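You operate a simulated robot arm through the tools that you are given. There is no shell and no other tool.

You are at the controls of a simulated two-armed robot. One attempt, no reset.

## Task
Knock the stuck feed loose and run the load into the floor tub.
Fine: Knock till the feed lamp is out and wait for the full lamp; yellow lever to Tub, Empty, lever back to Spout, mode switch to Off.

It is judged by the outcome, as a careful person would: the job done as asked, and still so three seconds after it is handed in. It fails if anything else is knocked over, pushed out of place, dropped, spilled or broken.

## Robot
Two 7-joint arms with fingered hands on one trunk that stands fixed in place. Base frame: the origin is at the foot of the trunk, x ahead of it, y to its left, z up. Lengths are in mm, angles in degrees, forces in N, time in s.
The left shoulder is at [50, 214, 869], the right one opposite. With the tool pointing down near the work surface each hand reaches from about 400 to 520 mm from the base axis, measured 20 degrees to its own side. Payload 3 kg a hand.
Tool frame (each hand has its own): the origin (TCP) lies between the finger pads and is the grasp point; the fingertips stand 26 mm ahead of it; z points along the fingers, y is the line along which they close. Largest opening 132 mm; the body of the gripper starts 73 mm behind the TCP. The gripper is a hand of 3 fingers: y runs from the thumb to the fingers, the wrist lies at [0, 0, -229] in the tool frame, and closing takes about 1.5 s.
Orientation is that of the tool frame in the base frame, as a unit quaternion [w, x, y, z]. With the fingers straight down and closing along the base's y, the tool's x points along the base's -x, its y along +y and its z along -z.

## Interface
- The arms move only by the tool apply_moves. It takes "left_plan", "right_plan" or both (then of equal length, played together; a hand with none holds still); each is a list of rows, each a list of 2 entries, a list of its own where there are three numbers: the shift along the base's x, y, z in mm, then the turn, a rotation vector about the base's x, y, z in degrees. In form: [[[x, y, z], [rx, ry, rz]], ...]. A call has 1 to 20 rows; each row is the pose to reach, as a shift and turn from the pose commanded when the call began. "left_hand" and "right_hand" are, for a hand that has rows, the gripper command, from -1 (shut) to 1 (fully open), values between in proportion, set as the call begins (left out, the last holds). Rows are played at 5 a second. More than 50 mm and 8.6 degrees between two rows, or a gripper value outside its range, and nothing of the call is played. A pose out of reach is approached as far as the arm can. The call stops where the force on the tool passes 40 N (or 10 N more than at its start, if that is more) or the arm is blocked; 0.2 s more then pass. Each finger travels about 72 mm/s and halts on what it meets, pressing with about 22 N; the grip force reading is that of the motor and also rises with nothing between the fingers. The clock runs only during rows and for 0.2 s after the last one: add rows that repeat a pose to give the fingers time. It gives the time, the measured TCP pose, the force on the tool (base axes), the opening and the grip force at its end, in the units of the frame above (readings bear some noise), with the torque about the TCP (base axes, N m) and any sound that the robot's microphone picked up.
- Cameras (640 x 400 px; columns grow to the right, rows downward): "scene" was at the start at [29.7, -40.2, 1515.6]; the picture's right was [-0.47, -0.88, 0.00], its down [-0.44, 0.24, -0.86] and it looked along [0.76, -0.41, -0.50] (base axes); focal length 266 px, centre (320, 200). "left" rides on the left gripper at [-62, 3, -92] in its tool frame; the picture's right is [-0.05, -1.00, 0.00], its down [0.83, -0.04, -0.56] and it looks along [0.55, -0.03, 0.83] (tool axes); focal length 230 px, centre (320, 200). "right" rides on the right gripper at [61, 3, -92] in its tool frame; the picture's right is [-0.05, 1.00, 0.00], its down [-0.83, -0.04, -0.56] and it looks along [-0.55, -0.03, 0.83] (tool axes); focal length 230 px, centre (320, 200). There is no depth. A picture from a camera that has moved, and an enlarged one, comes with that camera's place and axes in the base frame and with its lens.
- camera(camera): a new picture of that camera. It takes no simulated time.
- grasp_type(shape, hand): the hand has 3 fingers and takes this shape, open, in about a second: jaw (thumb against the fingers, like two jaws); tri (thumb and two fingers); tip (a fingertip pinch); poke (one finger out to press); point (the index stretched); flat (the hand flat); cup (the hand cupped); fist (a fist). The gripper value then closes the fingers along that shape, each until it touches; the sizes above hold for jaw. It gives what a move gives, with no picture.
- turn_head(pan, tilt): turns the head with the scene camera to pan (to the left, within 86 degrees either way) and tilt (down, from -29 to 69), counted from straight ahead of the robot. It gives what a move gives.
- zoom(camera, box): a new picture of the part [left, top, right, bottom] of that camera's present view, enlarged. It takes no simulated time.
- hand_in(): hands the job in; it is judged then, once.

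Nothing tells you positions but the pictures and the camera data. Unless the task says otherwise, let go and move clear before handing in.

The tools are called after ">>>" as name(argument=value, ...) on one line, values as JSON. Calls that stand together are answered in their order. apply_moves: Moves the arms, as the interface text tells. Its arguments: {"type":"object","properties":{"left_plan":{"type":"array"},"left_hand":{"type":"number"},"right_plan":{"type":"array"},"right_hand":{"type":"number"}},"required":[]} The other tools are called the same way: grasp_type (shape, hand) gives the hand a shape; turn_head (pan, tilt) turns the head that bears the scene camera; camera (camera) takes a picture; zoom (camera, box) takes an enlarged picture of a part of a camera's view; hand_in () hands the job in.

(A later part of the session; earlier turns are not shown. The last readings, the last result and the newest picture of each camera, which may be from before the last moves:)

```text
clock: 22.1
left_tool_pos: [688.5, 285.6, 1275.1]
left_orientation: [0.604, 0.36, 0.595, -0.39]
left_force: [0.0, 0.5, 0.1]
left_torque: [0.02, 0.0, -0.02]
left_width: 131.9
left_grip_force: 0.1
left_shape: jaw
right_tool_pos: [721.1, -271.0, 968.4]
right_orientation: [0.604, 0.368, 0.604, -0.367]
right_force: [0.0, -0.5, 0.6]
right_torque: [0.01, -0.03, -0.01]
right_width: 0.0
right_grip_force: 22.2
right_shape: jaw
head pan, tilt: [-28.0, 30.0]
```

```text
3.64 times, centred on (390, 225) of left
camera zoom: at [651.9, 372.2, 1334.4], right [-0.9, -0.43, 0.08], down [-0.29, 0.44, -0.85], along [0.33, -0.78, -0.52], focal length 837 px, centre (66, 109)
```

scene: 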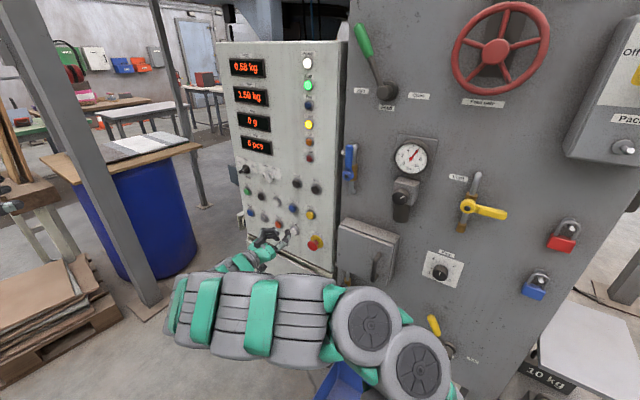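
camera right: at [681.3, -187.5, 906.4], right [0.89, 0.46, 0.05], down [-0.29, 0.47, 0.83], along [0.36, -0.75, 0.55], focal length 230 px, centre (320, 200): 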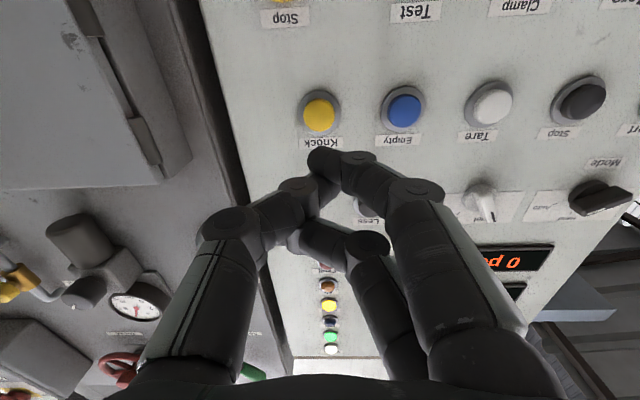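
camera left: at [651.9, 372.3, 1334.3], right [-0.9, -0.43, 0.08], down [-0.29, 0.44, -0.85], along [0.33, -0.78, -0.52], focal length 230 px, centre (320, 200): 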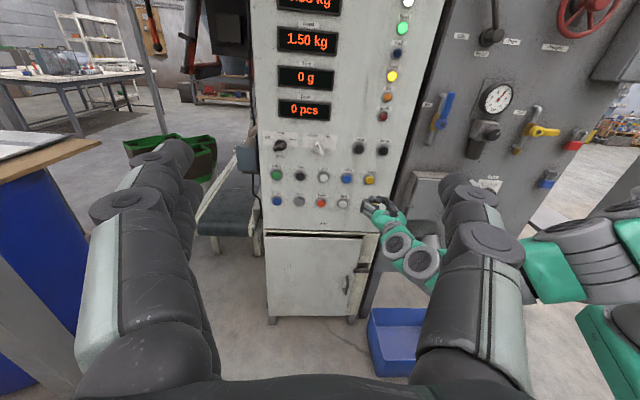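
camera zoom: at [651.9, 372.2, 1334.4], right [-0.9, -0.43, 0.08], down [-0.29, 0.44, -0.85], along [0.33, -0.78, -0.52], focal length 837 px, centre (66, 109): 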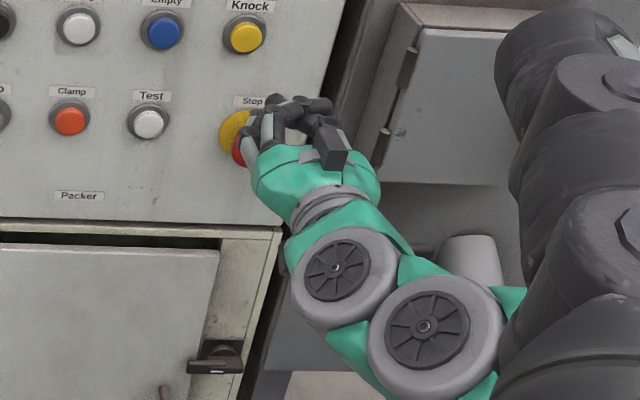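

Fully closed, the digits overlap into an irregular beak. The earlier poke picture may have been mid-motion, so I retake poke, wait for it to settle, and look again.

>>> grasp_type(hand="right", shape="poke")

>>> apply_moves(right_plan=[[[0, 0, 0], [0, 0, 0]], [[0, 0, 0], [0, 0, 0]], [[0, 0, 0], [0, 0, 0]], [[0, 0, 0], [0, 0, 0]], [[0, 0, 0], [0, 0, 0]], [[0, 0, 0], [0, 0, 0]], [[0, 0, 0], [0, 0, 0]], [[0, 0, 0], [0, 0, 0]]], right_hand=-1)

>>> camera(camera="right")

>>> zoom(camera="scene", box=[220, 200, 340, 290])

>>> zoom(camera="left", box=[340, 170, 440, 280])

```text
clock: 22.9
left_tool_pos: [688.6, 285.4, 1275.2]
left_orientation: [0.604, 0.36, 0.595, -0.391]
left_force: [0.4, 0.6, -0.4]
left_torque: [0.01, -0.02, -0.03]
left_width: 132.1
left_grip_force: 0.1
left_shape: jaw
right_tool_pos: [720.1, -270.1, 968.2]
right_orientation: [0.604, 0.367, 0.604, -0.368]
right_force: [0.7, -0.5, 0.5]
right_torque: [0.0, 0.0, 0.01]
right_width: 0.3
right_grip_force: 0.0
right_shape: poke
head pan, tilt: [-28.0, 30.0]
```

```text
clock: 24.8
left_tool_pos: [688.9, 285.0, 1274.8]
left_orientation: [0.604, 0.359, 0.595, -0.39]
left_force: [-1.2, -0.1, -0.3]
left_torque: [0.02, 0.0, 0.0]
left_width: 132.1
left_grip_force: 0.0
left_shape: jaw
right_tool_pos: [721.0, -270.2, 968.0]
right_orientation: [0.604, 0.367, 0.604, -0.368]
right_force: [0.6, 0.3, -0.1]
right_torque: [0.02, 0.01, -0.02]
right_width: 0.2
right_grip_force: 0.2
right_shape: poke
head pan, tilt: [-28.0, 30.0]
```

```text
taken
camera right: at [681.3, -187.5, 906.5], right [0.89, 0.46, 0.05], down [-0.29, 0.47, 0.83], along [0.36, -0.75, 0.55], focal length 230 px, centre (320, 200)
```

right: 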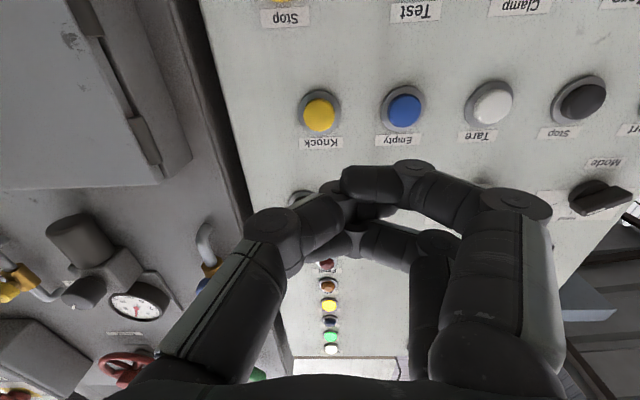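

```text
4.44 times, centred on (280, 245) of scene
camera zoom: at [29.9, -40.1, 1515.8], right [-0.47, -0.88, 0.0], down [-0.44, 0.23, -0.87], along [0.76, -0.41, -0.5], focal length 1182 px, centre (498, 0)
```

zoom: 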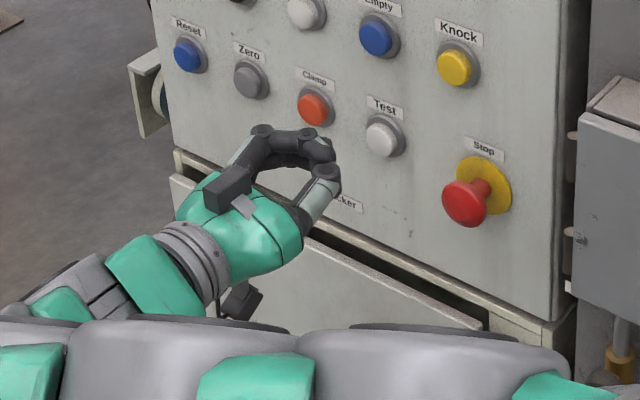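

```text
3.64 times, centred on (390, 225) of left
camera zoom: at [651.9, 372.2, 1334.3], right [-0.9, -0.43, 0.08], down [-0.29, 0.44, -0.85], along [0.33, -0.78, -0.52], focal length 837 px, centre (66, 109)
```

zoom: 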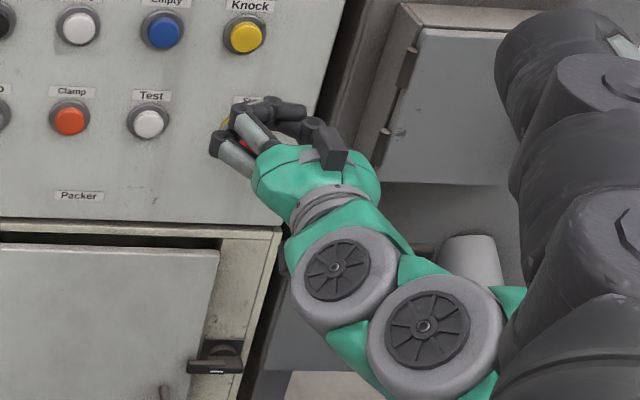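

At value -1 the poke shape curls everything. I open it fully to see the shape's stretched form.

>>> apply_moves(right_plan=[[[0, 0, 0], [0, 0, 0]], [[0, 0, 0], [0, 0, 0]], [[0, 0, 0], [0, 0, 0]], [[0, 0, 0], [0, 0, 0]], [[0, 0, 0], [0, 0, 0]], [[0, 0, 0], [0, 0, 0]], [[0, 0, 0], [0, 0, 0]], [[0, 0, 0], [0, 0, 0]], [[0, 0, 0], [0, 0, 0]], [[0, 0, 0], [0, 0, 0]]], right_hand=1)

>>> camera(camera="right")

>>> zoom(camera="scene", box=[220, 200, 340, 290])

>>> zoom(camera="left", box=[340, 170, 440, 280])

```text
clock: 26.9
left_tool_pos: [688.2, 285.6, 1274.9]
left_orientation: [0.603, 0.36, 0.595, -0.391]
left_force: [0.3, -0.1, 0.4]
left_torque: [0.0, 0.01, -0.01]
left_width: 132.1
left_grip_force: 0.0
left_shape: jaw
right_tool_pos: [721.4, -270.7, 968.4]
right_orientation: [0.604, 0.367, 0.604, -0.367]
right_force: [-0.8, 0.6, -0.7]
right_torque: [-0.03, 0.02, 0.04]
right_width: 0.0
right_grip_force: 0.1
right_shape: poke
head pan, tilt: [-28.0, 30.0]
```

```text
taken
camera right: at [681.3, -187.5, 906.4], right [0.89, 0.46, 0.05], down [-0.29, 0.47, 0.83], along [0.36, -0.75, 0.55], focal length 230 px, centre (320, 200)
```

right: 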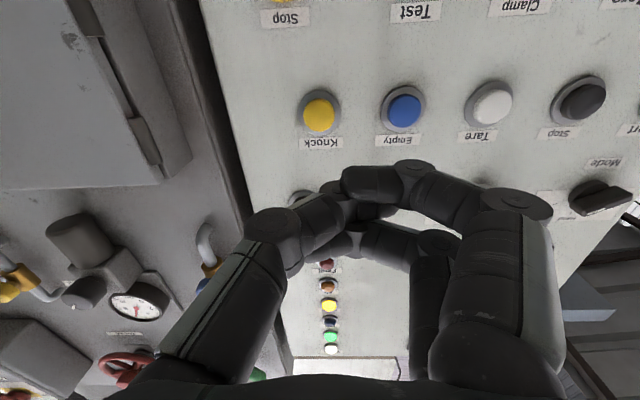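

```text
4.44 times, centred on (280, 245) of scene
camera zoom: at [29.9, -40.1, 1515.8], right [-0.47, -0.88, 0.0], down [-0.44, 0.23, -0.87], along [0.76, -0.41, -0.5], focal length 1182 px, centre (498, 0)
```

zoom: 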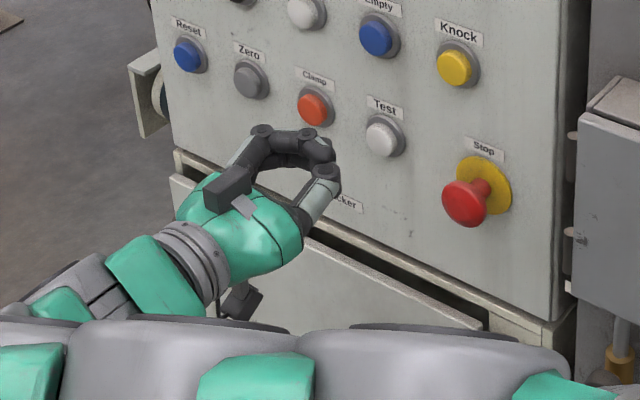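

```text
3.64 times, centred on (390, 225) of left
camera zoom: at [651.9, 372.3, 1334.4], right [-0.9, -0.43, 0.08], down [-0.29, 0.44, -0.85], along [0.33, -0.78, -0.52], focal length 837 px, centre (66, 109)
```

zoom: 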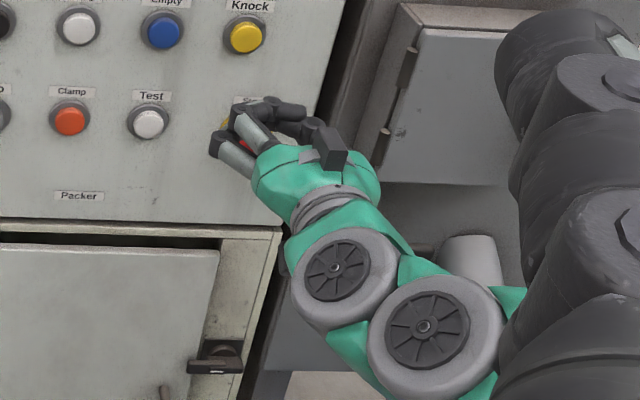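

The poke shape looks tangled after the closed jaw. I untangle through an open jaw, then try the fingertip-pinch shape, which should make a compact pointed tip.

>>> grasp_type(hand="right", shape="jaw")

>>> apply_moves(right_plan=[[[0, 0, 0], [0, 0, 0]], [[0, 0, 0], [0, 0, 0]], [[0, 0, 0], [0, 0, 0]], [[0, 0, 0], [0, 0, 0]], [[0, 0, 0], [0, 0, 0]]], right_hand=1)

>>> grasp_type(hand="right", shape="tip")

>>> apply_moves(right_plan=[[[0, 0, 0], [0, 0, 0]], [[0, 0, 0], [0, 0, 0]], [[0, 0, 0], [0, 0, 0]], [[0, 0, 0], [0, 0, 0]], [[0, 0, 0], [0, 0, 0]]])

>>> camera(camera="right")

>>> zoom(camera="scene", box=[220, 200, 340, 290])

```text
clock: 27.9
left_tool_pos: [688.8, 285.3, 1274.6]
left_orientation: [0.604, 0.359, 0.595, -0.39]
left_force: [0.8, 0.3, 0.6]
left_torque: [0.01, -0.02, 0.02]
left_width: 132.0
left_grip_force: 0.1
left_shape: jaw
right_tool_pos: [720.3, -271.1, 968.0]
right_orientation: [0.604, 0.368, 0.604, -0.367]
right_force: [0.7, 0.2, 0.2]
right_torque: [-0.04, 0.0, -0.01]
right_width: 20.8
right_grip_force: 0.0
right_shape: jaw
head pan, tilt: [-28.0, 30.0]
```

```text
clock: 29.1
left_tool_pos: [688.7, 284.7, 1274.5]
left_orientation: [0.603, 0.36, 0.595, -0.391]
left_force: [0.0, 0.3, -0.4]
left_torque: [-0.01, 0.01, 0.0]
left_width: 131.8
left_grip_force: 0.1
left_shape: jaw
right_tool_pos: [719.9, -270.9, 968.0]
right_orientation: [0.604, 0.367, 0.604, -0.368]
right_force: [0.0, -1.3, 0.1]
right_torque: [0.0, -0.01, -0.03]
right_width: 21.1
right_grip_force: 0.0
right_shape: jaw
head pan, tilt: [-28.0, 30.0]
```

```text
clock: 29.9
left_tool_pos: [688.5, 286.0, 1274.6]
left_orientation: [0.603, 0.36, 0.595, -0.391]
left_force: [-0.2, -0.1, 0.3]
left_torque: [0.01, -0.02, -0.01]
left_width: 132.1
left_grip_force: 0.1
left_shape: jaw
right_tool_pos: [720.9, -270.8, 968.4]
right_orientation: [0.604, 0.368, 0.604, -0.367]
right_force: [0.2, -0.1, -0.1]
right_torque: [0.01, 0.0, -0.02]
right_width: 20.9
right_grip_force: 0.0
right_shape: tip
head pan, tilt: [-28.0, 30.0]
```

```text
clock: 31.1
left_tool_pos: [688.2, 283.9, 1275.2]
left_orientation: [0.604, 0.359, 0.595, -0.39]
left_force: [-0.5, 0.6, 0.4]
left_torque: [-0.01, -0.01, -0.02]
left_width: 132.0
left_grip_force: 0.0
left_shape: jaw
right_tool_pos: [720.1, -270.4, 968.8]
right_orientation: [0.604, 0.368, 0.604, -0.367]
right_force: [-0.3, -0.4, 0.3]
right_torque: [-0.01, -0.03, 0.02]
right_width: 20.9
right_grip_force: 0.0
right_shape: tip
head pan, tilt: [-28.0, 30.0]
```

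```text
taken
camera right: at [681.3, -187.5, 906.4], right [0.89, 0.46, 0.05], down [-0.29, 0.47, 0.83], along [0.36, -0.75, 0.55], focal length 230 px, centre (320, 200)
```

right: 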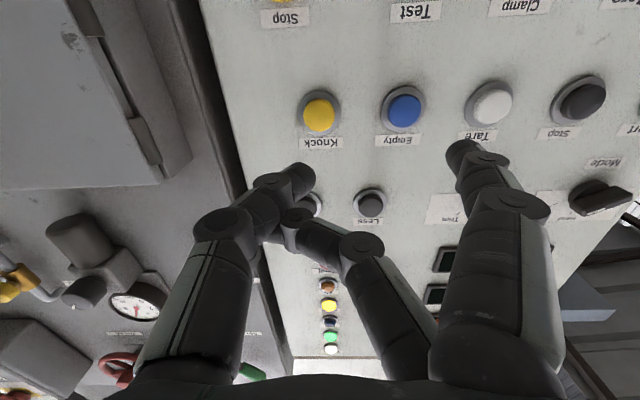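

```text
4.44 times, centred on (280, 245) of scene
camera zoom: at [29.9, -40.1, 1515.8], right [-0.47, -0.88, 0.0], down [-0.44, 0.23, -0.87], along [0.76, -0.41, -0.5], focal length 1182 px, centre (498, 0)
```

zoom: 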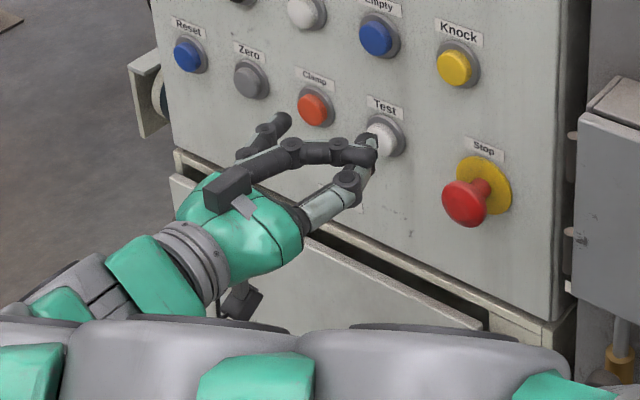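

The upper finger is hooked behind the thumb, so the hand is not opening fully. I go back through the point shape, which opened cleanly before, to unhook them.

>>> grasp_type(hand="right", shape="fist")

>>> apply_moves(right_plan=[[[0, 0, 0], [0, 0, 0]], [[0, 0, 0], [0, 0, 0]], [[0, 0, 0], [0, 0, 0]], [[0, 0, 0], [0, 0, 0]], [[0, 0, 0], [0, 0, 0]]])

>>> camera(camera="right")

>>> zoom(camera="scene", box=[220, 200, 340, 290])

```text
clock: 32.0
left_tool_pos: [689.5, 284.7, 1274.5]
left_orientation: [0.604, 0.359, 0.595, -0.39]
left_force: [-0.4, -1.0, -0.1]
left_torque: [0.02, -0.02, 0.0]
left_width: 131.8
left_grip_force: 0.0
left_shape: jaw
right_tool_pos: [721.4, -270.2, 968.6]
right_orientation: [0.604, 0.368, 0.604, -0.368]
right_force: [-0.5, -0.1, 0.8]
right_torque: [-0.02, 0.02, -0.02]
right_width: 0.0
right_grip_force: 0.1
right_shape: fist
head pan, tilt: [-28.0, 30.0]
```

```text
clock: 33.2
left_tool_pos: [688.4, 284.6, 1274.4]
left_orientation: [0.604, 0.36, 0.595, -0.391]
left_force: [0.2, -0.5, -0.6]
left_torque: [-0.01, 0.01, -0.01]
left_width: 131.9
left_grip_force: 0.1
left_shape: jaw
right_tool_pos: [720.1, -270.5, 967.4]
right_orientation: [0.605, 0.367, 0.605, -0.366]
right_force: [0.5, 0.7, 0.4]
right_torque: [0.0, 0.0, -0.01]
right_width: 0.1
right_grip_force: 0.0
right_shape: fist
head pan, tilt: [-28.0, 30.0]
```

```text
taken
camera right: at [681.3, -187.5, 906.4], right [0.89, 0.46, 0.05], down [-0.29, 0.47, 0.83], along [0.36, -0.75, 0.55], focal length 230 px, centre (320, 200)
```

right: 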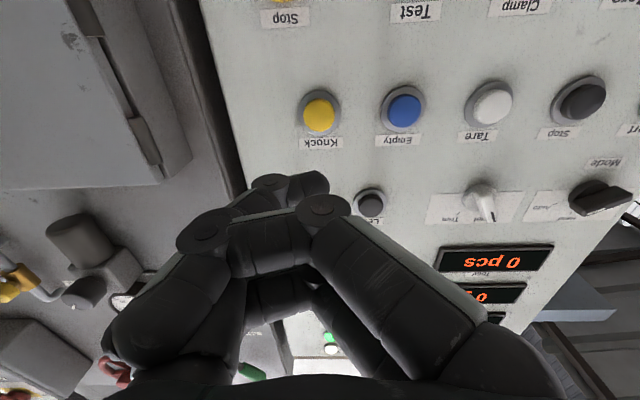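

```text
4.44 times, centred on (280, 245) of scene
camera zoom: at [29.9, -40.1, 1515.8], right [-0.47, -0.88, 0.0], down [-0.44, 0.23, -0.87], along [0.76, -0.41, -0.5], focal length 1182 px, centre (498, 0)
```

zoom: 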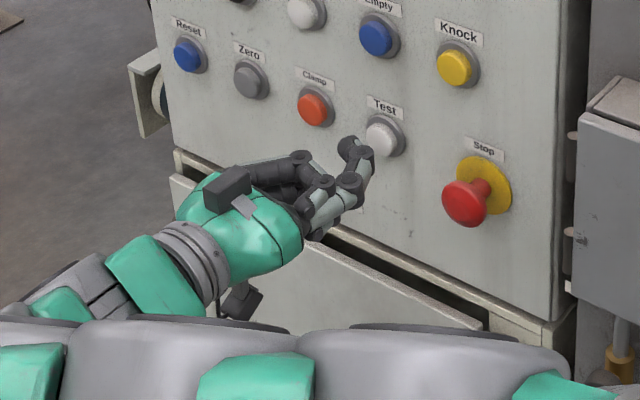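

In the fist the fingers are tucked under the thumb and no longer hooked behind it. I return to jaw and check that it opens to full width.

>>> grasp_type(hand="right", shape="jaw")

>>> apply_moves(right_plan=[[[0, 0, 0], [0, 0, 0]], [[0, 0, 0], [0, 0, 0]], [[0, 0, 0], [0, 0, 0]], [[0, 0, 0], [0, 0, 0]], [[0, 0, 0], [0, 0, 0]], [[0, 0, 0], [0, 0, 0]], [[0, 0, 0], [0, 0, 0]], [[0, 0, 0], [0, 0, 0]]], right_hand=1)

>>> camera(camera="right")

```text
clock: 34.1
left_tool_pos: [687.9, 284.9, 1274.4]
left_orientation: [0.604, 0.359, 0.595, -0.39]
left_force: [-0.2, -0.8, 0.2]
left_torque: [0.0, -0.03, 0.01]
left_width: 132.0
left_grip_force: 0.1
left_shape: jaw
right_tool_pos: [720.5, -270.0, 968.6]
right_orientation: [0.604, 0.369, 0.603, -0.368]
right_force: [-0.5, -0.3, 0.7]
right_torque: [0.0, 0.01, -0.01]
right_width: 58.0
right_grip_force: 0.1
right_shape: jaw
head pan, tilt: [-28.0, 30.0]
```

```text
clock: 36.0
left_tool_pos: [688.1, 285.1, 1274.6]
left_orientation: [0.604, 0.359, 0.594, -0.391]
left_force: [-0.2, 0.5, 0.7]
left_torque: [0.03, 0.02, 0.02]
left_width: 132.0
left_grip_force: 0.0
left_shape: jaw
right_tool_pos: [721.4, -270.5, 968.1]
right_orientation: [0.604, 0.368, 0.604, -0.367]
right_force: [0.0, 0.6, 0.0]
right_torque: [0.01, -0.02, -0.01]
right_width: 57.9
right_grip_force: 0.1
right_shape: jaw
head pan, tilt: [-28.0, 30.0]
```

```text
taken
camera right: at [681.3, -187.5, 906.4], right [0.89, 0.46, 0.05], down [-0.29, 0.47, 0.83], along [0.36, -0.75, 0.55], focal length 230 px, centre (320, 200)
```

right: 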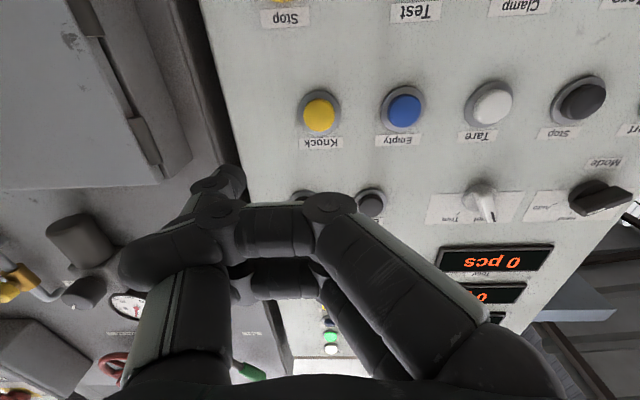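

Width is only 58 mm, so the fingers are still caught on the thumb. I zoom in to understand how before commanding another shape.

>>> zoom(camera="right", box=[80, 140, 420, 390])

>>> zoom(camera="scene", box=[240, 215, 320, 275])

>>> zoom(camera="left", box=[360, 180, 420, 230])

```text
1.60 times, centred on (250, 265) of right
camera zoom: at [681.3, -187.5, 906.4], right [0.89, 0.46, 0.05], down [-0.29, 0.47, 0.83], along [0.36, -0.75, 0.55], focal length 368 px, centre (432, 96)
```

zoom: 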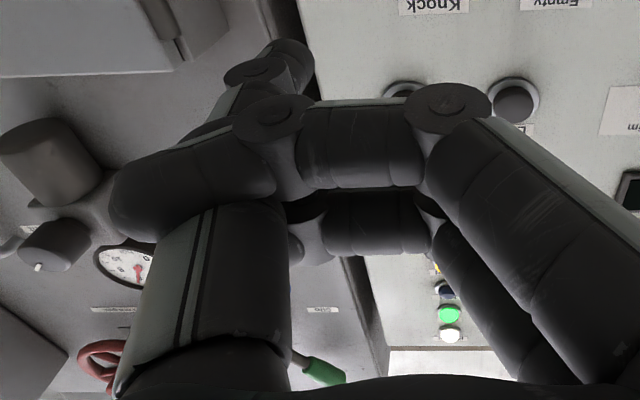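

```text
6.67 times, centred on (280, 245) of scene
camera zoom: at [29.9, -40.1, 1515.8], right [-0.47, -0.88, 0.0], down [-0.44, 0.23, -0.87], along [0.76, -0.41, -0.5], focal length 1774 px, centre (587, -100)
```

zoom: 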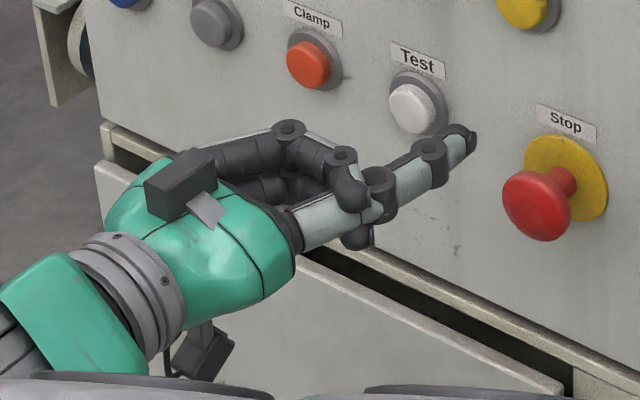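

```text
8.00 times, centred on (390, 205) of left
camera zoom: at [651.9, 372.2, 1334.3], right [-0.9, -0.43, 0.08], down [-0.29, 0.44, -0.85], along [0.33, -0.78, -0.52], focal length 1841 px, centre (-240, 160)
```

zoom: 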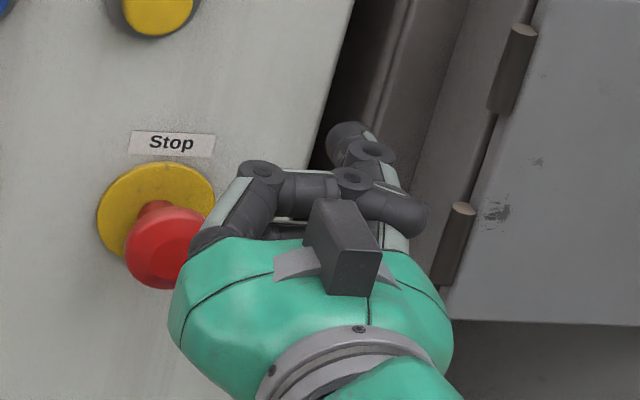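

The thumb is straight and leading, but the two fingers are hooked round it, and that could release suddenly. I try point followed by jaw, the sequence that opened cleanly earlier.

>>> grasp_type(hand="right", shape="flat")

>>> apply_moves(right_plan=[[[0, 0, 0], [0, 0, 0]], [[0, 0, 0], [0, 0, 0]], [[0, 0, 0], [0, 0, 0]], [[0, 0, 0], [0, 0, 0]], [[0, 0, 0], [0, 0, 0]]])

>>> camera(camera="right")

>>> grasp_type(hand="right", shape="point")

>>> apply_moves(right_plan=[[[0, 0, 0], [0, 0, 0]], [[0, 0, 0], [0, 0, 0]], [[0, 0, 0], [0, 0, 0]], [[0, 0, 0], [0, 0, 0]], [[0, 0, 0], [0, 0, 0]]])

>>> camera(camera="right")

```text
clock: 36.9
left_tool_pos: [688.3, 284.9, 1275.9]
left_orientation: [0.603, 0.36, 0.594, -0.392]
left_force: [0.3, -0.7, -0.8]
left_torque: [0.01, 0.0, -0.02]
left_width: 132.0
left_grip_force: 0.2
left_shape: jaw
right_tool_pos: [721.8, -270.0, 967.7]
right_orientation: [0.604, 0.368, 0.604, -0.367]
right_force: [-0.2, 0.0, 0.6]
right_torque: [-0.03, 0.02, 0.01]
right_width: 126.1
right_grip_force: 0.1
right_shape: flat
head pan, tilt: [-28.0, 30.0]
```

```text
clock: 38.0
left_tool_pos: [689.7, 285.1, 1275.5]
left_orientation: [0.604, 0.359, 0.595, -0.39]
left_force: [-0.1, 0.2, -0.2]
left_torque: [0.02, -0.04, -0.01]
left_width: 132.0
left_grip_force: 0.0
left_shape: jaw
right_tool_pos: [721.0, -271.1, 969.2]
right_orientation: [0.605, 0.367, 0.605, -0.367]
right_force: [0.5, 0.0, 0.3]
right_torque: [0.01, -0.03, -0.01]
right_width: 126.2
right_grip_force: 0.0
right_shape: flat
head pan, tilt: [-28.0, 30.0]
```

```text
taken
camera right: at [681.3, -187.5, 906.5], right [0.89, 0.46, 0.05], down [-0.29, 0.47, 0.83], along [0.36, -0.75, 0.55], focal length 230 px, centre (320, 200)
```

right: 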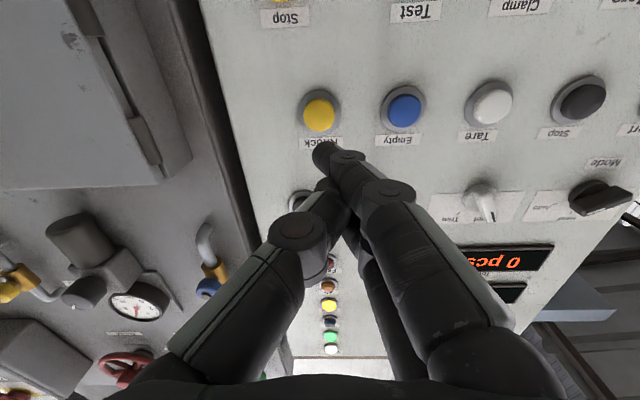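

```text
clock: 39.0
left_tool_pos: [689.0, 284.4, 1275.5]
left_orientation: [0.603, 0.36, 0.594, -0.391]
left_force: [0.4, 0.4, -0.1]
left_torque: [0.0, 0.02, -0.01]
left_width: 131.7
left_grip_force: 0.1
left_shape: jaw
right_tool_pos: [720.8, -271.5, 967.7]
right_orientation: [0.604, 0.368, 0.604, -0.367]
right_force: [0.2, 0.2, 1.0]
right_torque: [0.01, -0.01, 0.01]
right_width: 0.0
right_grip_force: 0.0
right_shape: point
head pan, tilt: [-28.0, 30.0]
```

```text
clock: 40.1
left_tool_pos: [688.0, 286.0, 1275.2]
left_orientation: [0.604, 0.359, 0.595, -0.391]
left_force: [-0.9, -0.3, 0.6]
left_torque: [-0.02, 0.04, 0.0]
left_width: 131.9
left_grip_force: 0.1
left_shape: jaw
right_tool_pos: [720.1, -271.1, 967.9]
right_orientation: [0.604, 0.367, 0.604, -0.367]
right_force: [0.2, -0.8, 1.0]
right_torque: [0.01, -0.02, -0.01]
right_width: 0.2
right_grip_force: 0.1
right_shape: point
head pan, tilt: [-28.0, 30.0]
```

```text
taken
camera right: at [681.3, -187.5, 906.4], right [0.89, 0.46, 0.05], down [-0.29, 0.47, 0.83], along [0.36, -0.75, 0.55], focal length 230 px, centre (320, 200)
```

right: 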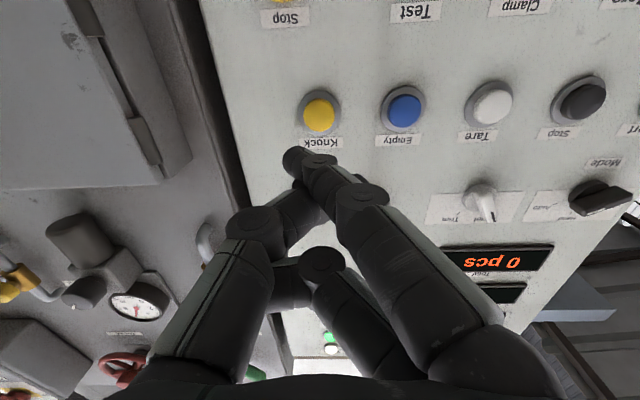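

The flat shape untangled the hand, and point now has the index finger clearly leading with the others tucked. I zoom both views to triangulate the index tip.

>>> zoom(camera="right", box=[220, 120, 400, 240])

>>> zoom(camera="scene", box=[240, 215, 320, 275])

>>> zoom(camera="left", box=[360, 180, 420, 230])

```text
3.33 times, centred on (310, 180) of right
camera zoom: at [681.3, -187.5, 906.4], right [0.89, 0.46, 0.05], down [-0.29, 0.47, 0.83], along [0.36, -0.75, 0.55], focal length 767 px, centre (353, 267)
```

zoom: 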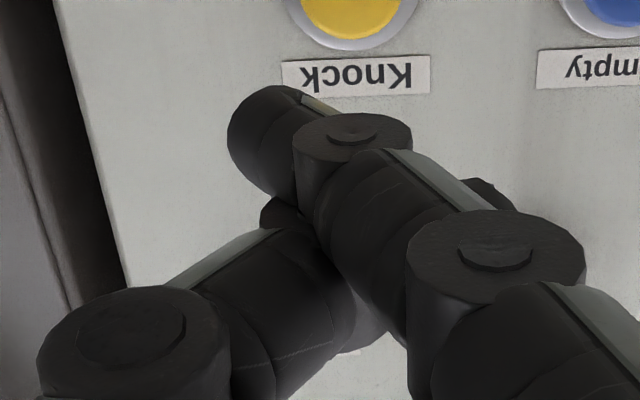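

```text
6.67 times, centred on (280, 245) of scene
camera zoom: at [29.9, -40.1, 1515.8], right [-0.47, -0.88, 0.0], down [-0.44, 0.23, -0.87], along [0.76, -0.41, -0.5], focal length 1774 px, centre (587, -100)
```

zoom: 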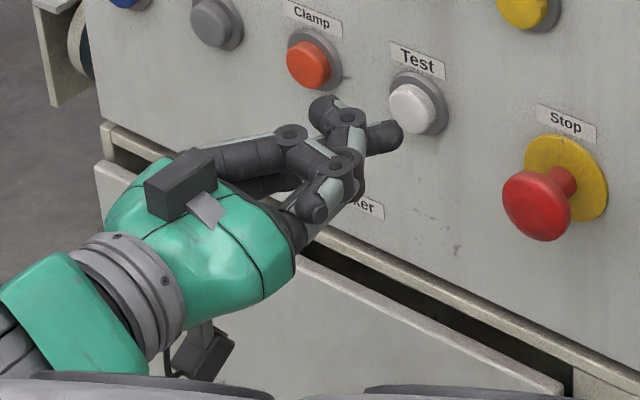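

```text
8.00 times, centred on (390, 205) of left
camera zoom: at [651.9, 372.2, 1334.3], right [-0.9, -0.43, 0.08], down [-0.29, 0.44, -0.85], along [0.33, -0.78, -0.52], focal length 1841 px, centre (-240, 160)
```

zoom: 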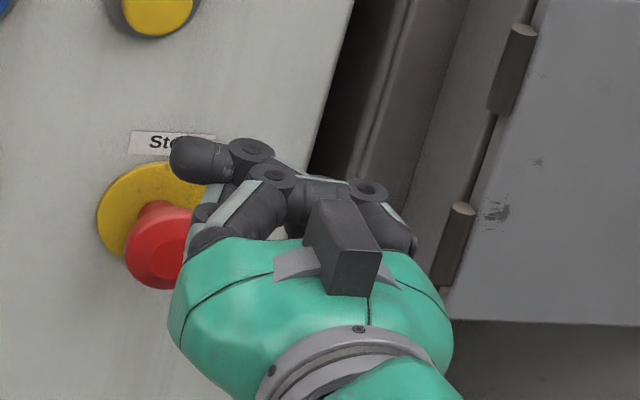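

The index tip leads at about tool [13, -13, 24]. I move to about 30 mm in front of Knock with that tip aligned, and check the alignment in both views.

>>> apply_moves(right_plan=[[[14, -20, 4], [0, 0, 0]], [[28, -39, 7], [0, 0, 0]], [[42, -59, 10], [0, 0, 0]], [[55, -78, 13], [0, 0, 0]], [[55, -78, 13], [0, 0, 0]]])

>>> camera(camera="right")

>>> zoom(camera="scene", box=[250, 180, 350, 260])

>>> zoom(camera="left", box=[320, 150, 420, 230])

```text
clock: 41.4
left_tool_pos: [688.9, 285.5, 1274.9]
left_orientation: [0.604, 0.36, 0.595, -0.391]
left_force: [0.5, 0.7, 0.7]
left_torque: [0.02, 0.0, 0.03]
left_width: 132.0
left_grip_force: 0.1
left_shape: jaw
right_tool_pos: [775.5, -349.2, 981.5]
right_orientation: [0.604, 0.367, 0.604, -0.368]
right_force: [0.0, 0.3, -0.2]
right_torque: [0.01, 0.02, -0.01]
right_width: 0.0
right_grip_force: 0.2
right_shape: point
head pan, tilt: [-28.0, 30.0]
```

```text
taken
camera right: at [735.0, -266.4, 919.6], right [0.89, 0.46, 0.05], down [-0.29, 0.47, 0.83], along [0.36, -0.75, 0.56], focal length 230 px, centre (320, 200)
```

right: 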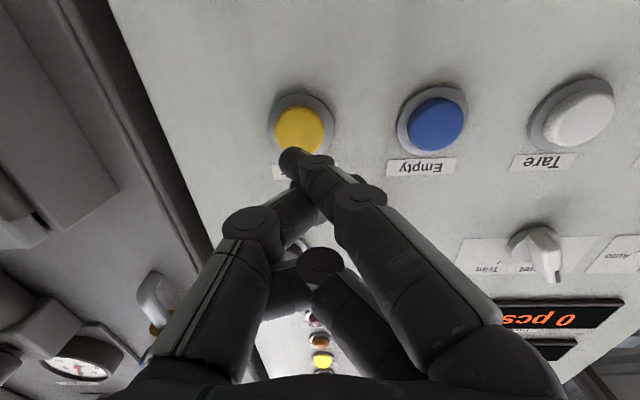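

```text
5.00 times, centred on (300, 220) of scene
camera zoom: at [29.9, -40.1, 1515.8], right [-0.47, -0.88, 0.0], down [-0.44, 0.23, -0.87], along [0.76, -0.41, -0.5], focal length 1330 px, centre (420, 100)
```

zoom: 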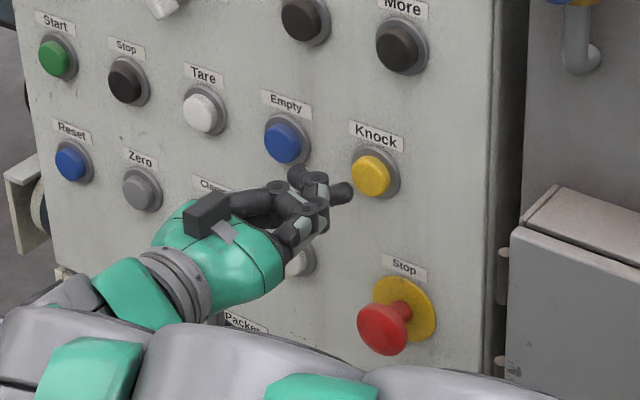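

```text
5.00 times, centred on (370, 190) of left
camera zoom: at [651.9, 372.2, 1334.4], right [-0.9, -0.43, 0.08], down [-0.29, 0.44, -0.85], along [0.33, -0.78, -0.52], focal length 1150 px, centre (70, 250)
```

zoom: 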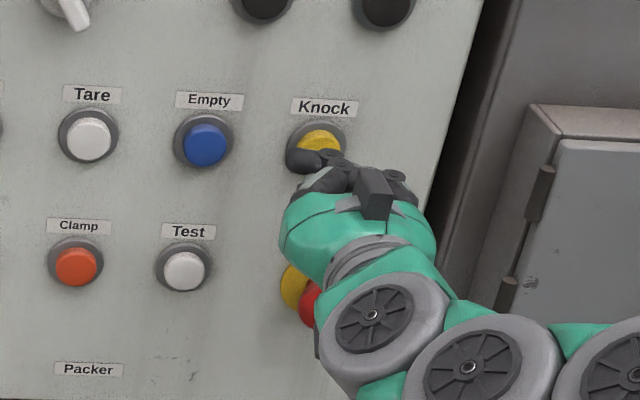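

The index tip lines up with Knock with about 30 mm left to go. I advance gently to just past the expected contact and read the force.

>>> apply_moves(right_plan=[[[5, -9, -1], [0, 0, 0]], [[9.2, -17.7, -2], [0, 0, 0]], [[12, -23.1, -2], [0, 0, 0]], [[13.4, -25.7, -2], [0, 0, 0]], [[14.3, -27.5, -2], [0, 0, 0]]])

>>> camera(camera="right")

>>> zoom(camera="scene", box=[280, 190, 350, 246])

>>> zoom(camera="left", box=[250, 0, 430, 140])

```text
clock: 42.5
left_tool_pos: [686.8, 286.4, 1274.8]
left_orientation: [0.604, 0.359, 0.595, -0.39]
left_force: [-0.4, -0.5, -0.1]
left_torque: [-0.02, -0.01, 0.0]
left_width: 132.1
left_grip_force: 0.2
left_shape: jaw
right_tool_pos: [790.1, -374.7, 978.4]
right_orientation: [0.604, 0.367, 0.604, -0.367]
right_force: [-3.1, 12.2, -1.1]
right_torque: [0.14, 0.03, -0.1]
right_width: 0.0
right_grip_force: 0.0
right_shape: point
head pan, tilt: [-28.0, 30.0]
heard: click
```

```text
taken
camera right: at [750.3, -291.4, 917.0], right [0.89, 0.46, 0.05], down [-0.29, 0.47, 0.83], along [0.36, -0.75, 0.55], focal length 230 px, centre (320, 200)
```

right: 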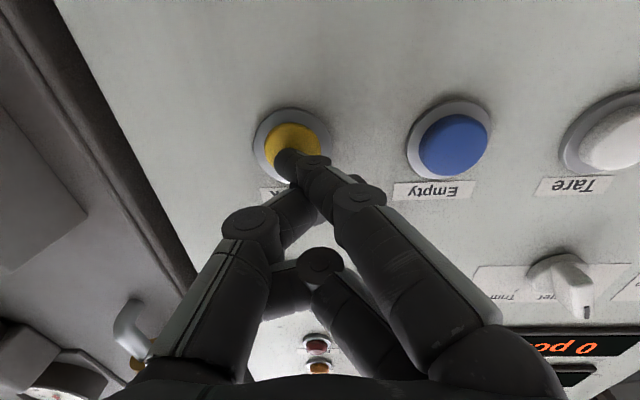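

```text
7.14 times, centred on (315, 218) of scene
camera zoom: at [29.9, -39.8, 1515.8], right [-0.47, -0.88, 0.0], down [-0.44, 0.23, -0.87], along [0.77, -0.41, -0.5], focal length 1900 px, centre (356, 71)
```

zoom: 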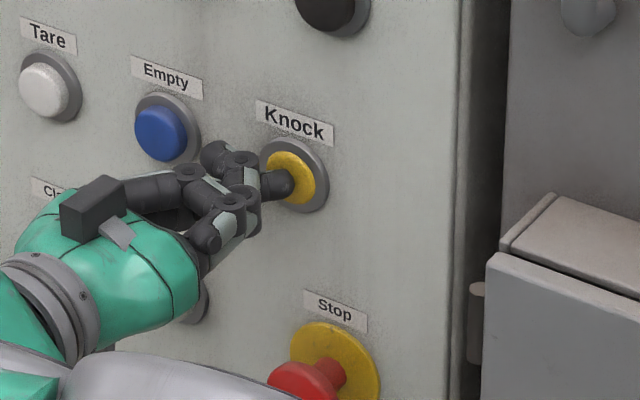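

```text
2.86 times, centred on (340, 70) of left
camera zoom: at [651.6, 373.0, 1334.3], right [-0.9, -0.43, 0.08], down [-0.29, 0.44, -0.85], along [0.33, -0.78, -0.52], focal length 657 px, centre (263, 571)
```

zoom: 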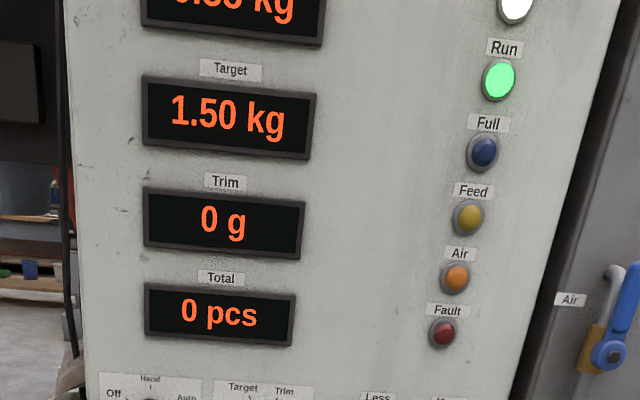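

A click was heard at 12 N and the Feed lamp now looks dark. I release the button and check whether the lamp stays out and the weight rises.

>>> apply_moves(right_plan=[[[-5, 9, 0], [0, 0, 0]], [[-12, 22, 0], [0, 0, 0]], [[-14, 27, 0], [0, 0, 0]]])

>>> zoom(camera="left", box=[250, 0, 430, 140])

>>> zoom(camera="scene", box=[220, 40, 350, 170])

```text
clock: 43.4
left_tool_pos: [687.9, 285.2, 1274.4]
left_orientation: [0.604, 0.359, 0.595, -0.39]
left_force: [0.6, 0.3, -0.3]
left_torque: [0.0, -0.01, 0.01]
left_width: 132.0
left_grip_force: 0.0
left_shape: jaw
right_tool_pos: [774.0, -350.7, 979.0]
right_orientation: [0.604, 0.367, 0.604, -0.369]
right_force: [1.5, 0.1, -0.2]
right_torque: [-0.02, 0.0, -0.04]
right_width: 0.0
right_grip_force: 0.2
right_shape: point
head pan, tilt: [-28.0, 30.0]
```

```text
2.86 times, centred on (340, 70) of left
camera zoom: at [652.0, 372.2, 1334.4], right [-0.9, -0.43, 0.08], down [-0.29, 0.44, -0.85], along [0.33, -0.78, -0.52], focal length 657 px, centre (263, 571)
```

zoom: 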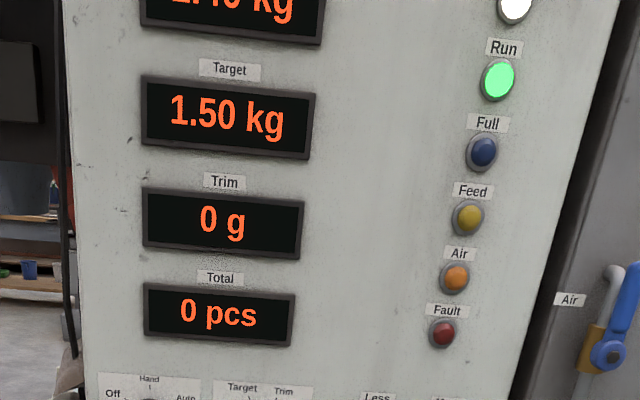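

```text
3.08 times, centred on (285, 105) of scene
camera zoom: at [29.9, -40.1, 1515.8], right [-0.47, -0.88, 0.0], down [-0.44, 0.23, -0.87], along [0.76, -0.41, -0.5], focal length 819 px, centre (428, 492)
```

zoom: 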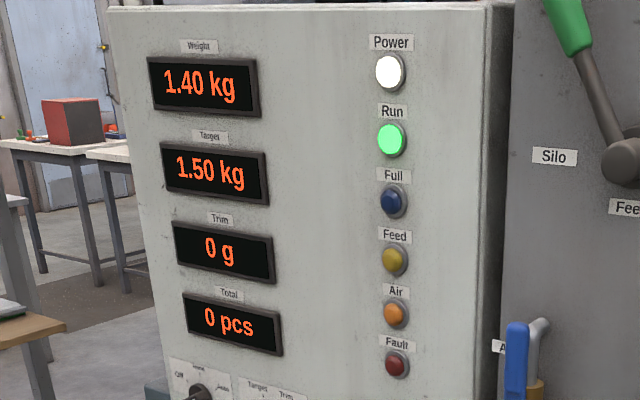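

Feed is out and the weight jumped to 1.40 kg of the 1.50 kg target. I back the right hand off a little while waiting for the Full lamp.

>>> apply_moves(right_plan=[[[-9, 18, 0], [0, 0, 0]], [[-18, 35, 0], [0, 0, 0]], [[-28, 53, 0], [0, 0, 0]], [[-37, 71, 0], [0, 0, 0]], [[-37, 71, 0], [0, 0, 0]]])

>>> zoom(camera="scene", box=[220, 40, 350, 170])

```text
clock: 44.5
left_tool_pos: [688.0, 285.7, 1275.6]
left_orientation: [0.604, 0.359, 0.595, -0.39]
left_force: [0.5, -0.3, 0.0]
left_torque: [0.01, -0.02, 0.03]
left_width: 132.0
left_grip_force: 0.0
left_shape: jaw
right_tool_pos: [738.8, -278.0, 978.4]
right_orientation: [0.604, 0.368, 0.604, -0.368]
right_force: [0.6, -0.4, -0.2]
right_torque: [0.01, -0.01, 0.0]
right_width: 0.1
right_grip_force: 0.0
right_shape: point
head pan, tilt: [-28.0, 30.0]
```

```text
3.08 times, centred on (285, 105) of scene
camera zoom: at [29.8, -40.0, 1515.8], right [-0.47, -0.88, 0.0], down [-0.44, 0.23, -0.87], along [0.76, -0.41, -0.5], focal length 819 px, centre (428, 492)
```

zoom: 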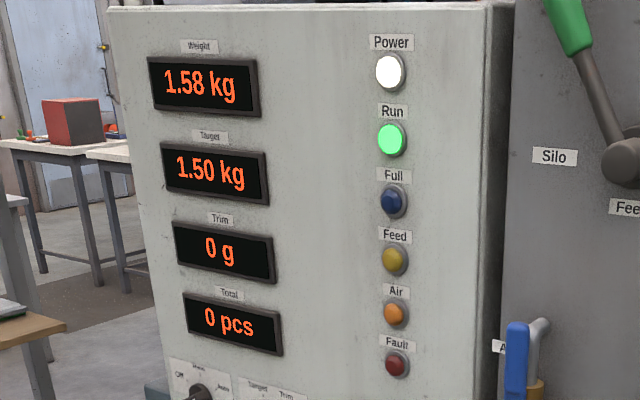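

The weight reads 1.58 kg and the Full lamp is not lit yet. I wait while it settles.

>>> apply_moves(right_plan=[[[0, 0, 0], [0, 0, 0]], [[0, 0, 0], [0, 0, 0]], [[0, 0, 0], [0, 0, 0]], [[0, 0, 0], [0, 0, 0]], [[0, 0, 0], [0, 0, 0]], [[0, 0, 0], [0, 0, 0]], [[0, 0, 0], [0, 0, 0]], [[0, 0, 0], [0, 0, 0]]])

>>> zoom(camera="scene", box=[220, 40, 350, 170])

```text
clock: 46.4
left_tool_pos: [688.8, 286.3, 1274.0]
left_orientation: [0.603, 0.361, 0.594, -0.391]
left_force: [0.3, 1.0, 0.1]
left_torque: [0.01, 0.03, -0.02]
left_width: 131.9
left_grip_force: 0.1
left_shape: jaw
right_tool_pos: [738.1, -279.5, 977.7]
right_orientation: [0.605, 0.367, 0.604, -0.367]
right_force: [0.8, -1.1, -0.1]
right_torque: [-0.04, 0.03, 0.0]
right_width: 0.0
right_grip_force: 0.0
right_shape: point
head pan, tilt: [-28.0, 30.0]
```

```text
3.08 times, centred on (285, 105) of scene
camera zoom: at [29.9, -40.1, 1515.8], right [-0.47, -0.88, 0.0], down [-0.44, 0.23, -0.87], along [0.76, -0.41, -0.5], focal length 819 px, centre (428, 492)
```

zoom: 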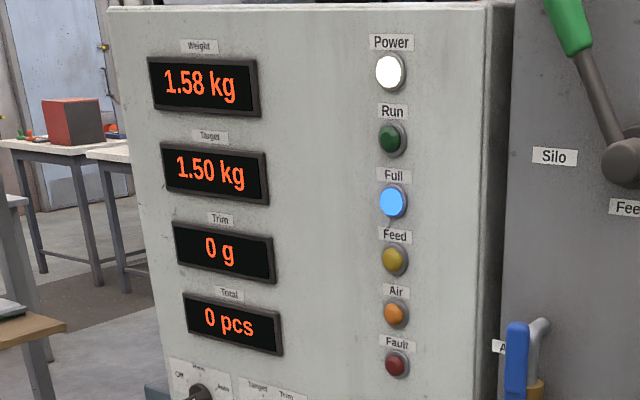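

Full is lit and Run is off, so the load is ready. Next is the lever: I reshape the right hand to an open jaw to straddle the handle, and back away from the panel first.

>>> apply_moves(right_plan=[[[-14, 27, 0], [0, 0, 0]], [[-28, 53, 0], [0, 0, 0]]])

>>> grasp_type(hand="right", shape="flat")

>>> grasp_type(hand="right", shape="jaw")

>>> apply_moves(right_plan=[[[0, 0, 0], [0, 0, 0]], [[0, 0, 0], [0, 0, 0]], [[0, 0, 0], [0, 0, 0]], [[0, 0, 0], [0, 0, 0]]], right_hand=1)

>>> camera(camera="right")

```text
clock: 47.0
left_tool_pos: [688.5, 284.2, 1275.2]
left_orientation: [0.604, 0.359, 0.595, -0.39]
left_force: [0.4, -0.1, -1.0]
left_torque: [-0.02, 0.01, -0.01]
left_width: 132.2
left_grip_force: 0.0
left_shape: jaw
right_tool_pos: [711.1, -224.2, 980.0]
right_orientation: [0.605, 0.366, 0.604, -0.368]
right_force: [-0.4, 0.0, -0.3]
right_torque: [-0.03, -0.01, 0.02]
right_width: 0.0
right_grip_force: 0.1
right_shape: point
head pan, tilt: [-28.0, 30.0]
```

```text
clock: 47.9
left_tool_pos: [688.4, 285.7, 1275.0]
left_orientation: [0.603, 0.36, 0.595, -0.39]
left_force: [-0.4, 0.1, -0.4]
left_torque: [-0.02, -0.04, -0.01]
left_width: 132.1
left_grip_force: 0.1
left_shape: jaw
right_tool_pos: [710.1, -224.1, 978.3]
right_orientation: [0.605, 0.365, 0.605, -0.368]
right_force: [-0.1, -0.8, 0.7]
right_torque: [-0.02, -0.01, 0.02]
right_width: 126.1
right_grip_force: 0.1
right_shape: flat
head pan, tilt: [-28.0, 30.0]
```

```text
clock: 48.8
left_tool_pos: [688.6, 285.5, 1275.0]
left_orientation: [0.604, 0.359, 0.595, -0.39]
left_force: [-0.9, -0.1, 0.1]
left_torque: [-0.03, -0.01, 0.0]
left_width: 131.8
left_grip_force: 0.1
left_shape: jaw
right_tool_pos: [711.0, -223.0, 979.4]
right_orientation: [0.604, 0.368, 0.604, -0.368]
right_force: [-0.5, -0.4, 0.1]
right_torque: [0.01, 0.0, 0.01]
right_width: 131.9
right_grip_force: 0.1
right_shape: jaw
head pan, tilt: [-28.0, 30.0]
```

```text
clock: 49.8
left_tool_pos: [688.9, 284.4, 1275.5]
left_orientation: [0.603, 0.36, 0.595, -0.391]
left_force: [-0.3, 0.0, 0.4]
left_torque: [0.01, -0.01, 0.0]
left_width: 132.2
left_grip_force: 0.1
left_shape: jaw
right_tool_pos: [710.8, -223.3, 979.3]
right_orientation: [0.604, 0.367, 0.604, -0.368]
right_force: [1.1, 0.5, -0.2]
right_torque: [0.0, 0.02, 0.01]
right_width: 132.2
right_grip_force: 0.1
right_shape: jaw
head pan, tilt: [-28.0, 30.0]
```

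```text
taken
camera right: at [671.0, -140.9, 917.1], right [0.89, 0.46, 0.05], down [-0.29, 0.47, 0.83], along [0.36, -0.75, 0.55], focal length 230 px, centre (320, 200)
```

right: 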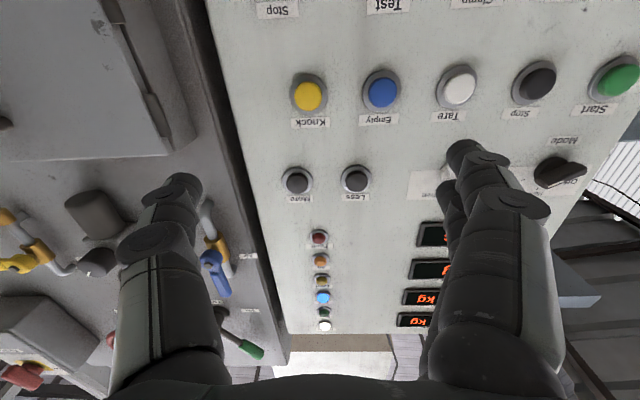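

The jaw is cleanly open at 132 mm. Now I move the right hand toward the lever, pitching it 45° down and heading toward the panel, keeping well off the wall.

>>> apply_moves(right_plan=[[[-35, -22, -9], [4.8, 1.6, -1.8]], [[-69, -44, -18], [9.5, 3.2, -3.7]], [[-104, -66, -26], [14.3, 4.8, -5.5]], [[-138, -88, -35], [19, 6.4, -7.4]], [[-173, -109, -44], [23.8, 8.1, -9.2]], [[-207, -131, -53], [28.5, 9.7, -11.1]], [[-242, -153, -61], [33.3, 11.3, -12.9]], [[-276, -175, -70], [38, 12.9, -14.8]], [[-311, -197, -79], [42.8, 14.5, -16.6]]])

>>> camera(camera="right")

>>> camera(camera="scene")

>>> camera(camera="left")

```text
clock: 51.8
left_tool_pos: [688.2, 285.5, 1275.4]
left_orientation: [0.604, 0.359, 0.596, -0.389]
left_force: [-0.8, -0.3, -0.1]
left_torque: [0.01, -0.03, 0.01]
left_width: 132.1
left_grip_force: 0.0
left_shape: jaw
right_tool_pos: [436.4, -408.8, 923.0]
right_orientation: [0.311, 0.585, 0.705, -0.254]
right_force: [-0.5, 0.6, 0.0]
right_torque: [-0.02, 0.02, -0.02]
right_width: 132.1
right_grip_force: 0.0
right_shape: jaw
right hand out of reach, approached as far as the arm can: row 8, 9
head pan, tilt: [-28.0, 30.0]
```

```text
taken
camera right: at [420.4, -301.5, 939.1], right [0.99, 0.15, 0.04], down [-0.02, -0.16, 0.99], along [0.16, -0.98, -0.16], focal length 230 px, centre (320, 200)
```

right: 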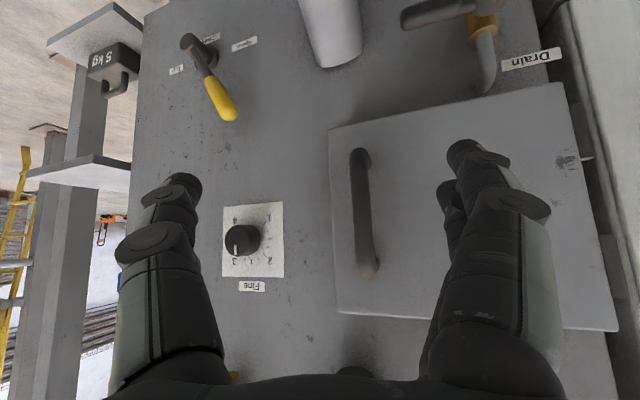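

```text
taken
```

scene: 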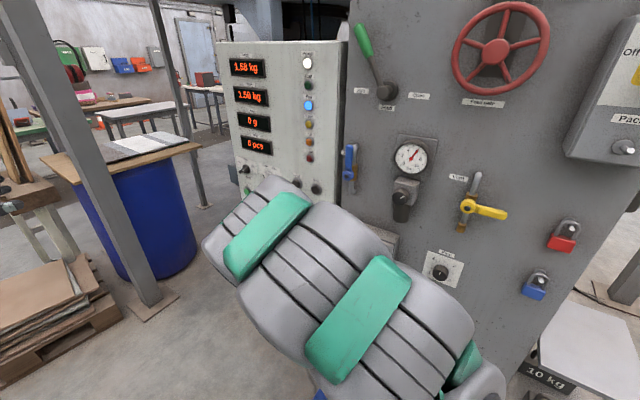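

```text
taken
camera left: at [651.9, 372.4, 1334.3], right [-0.9, -0.43, 0.08], down [-0.29, 0.44, -0.85], along [0.33, -0.78, -0.52], focal length 230 px, centre (320, 200)
```

left: 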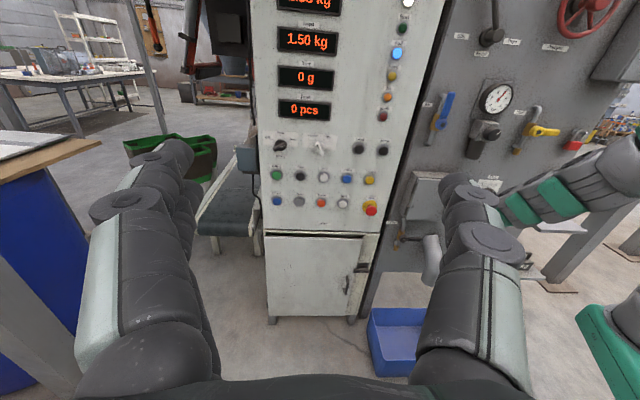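

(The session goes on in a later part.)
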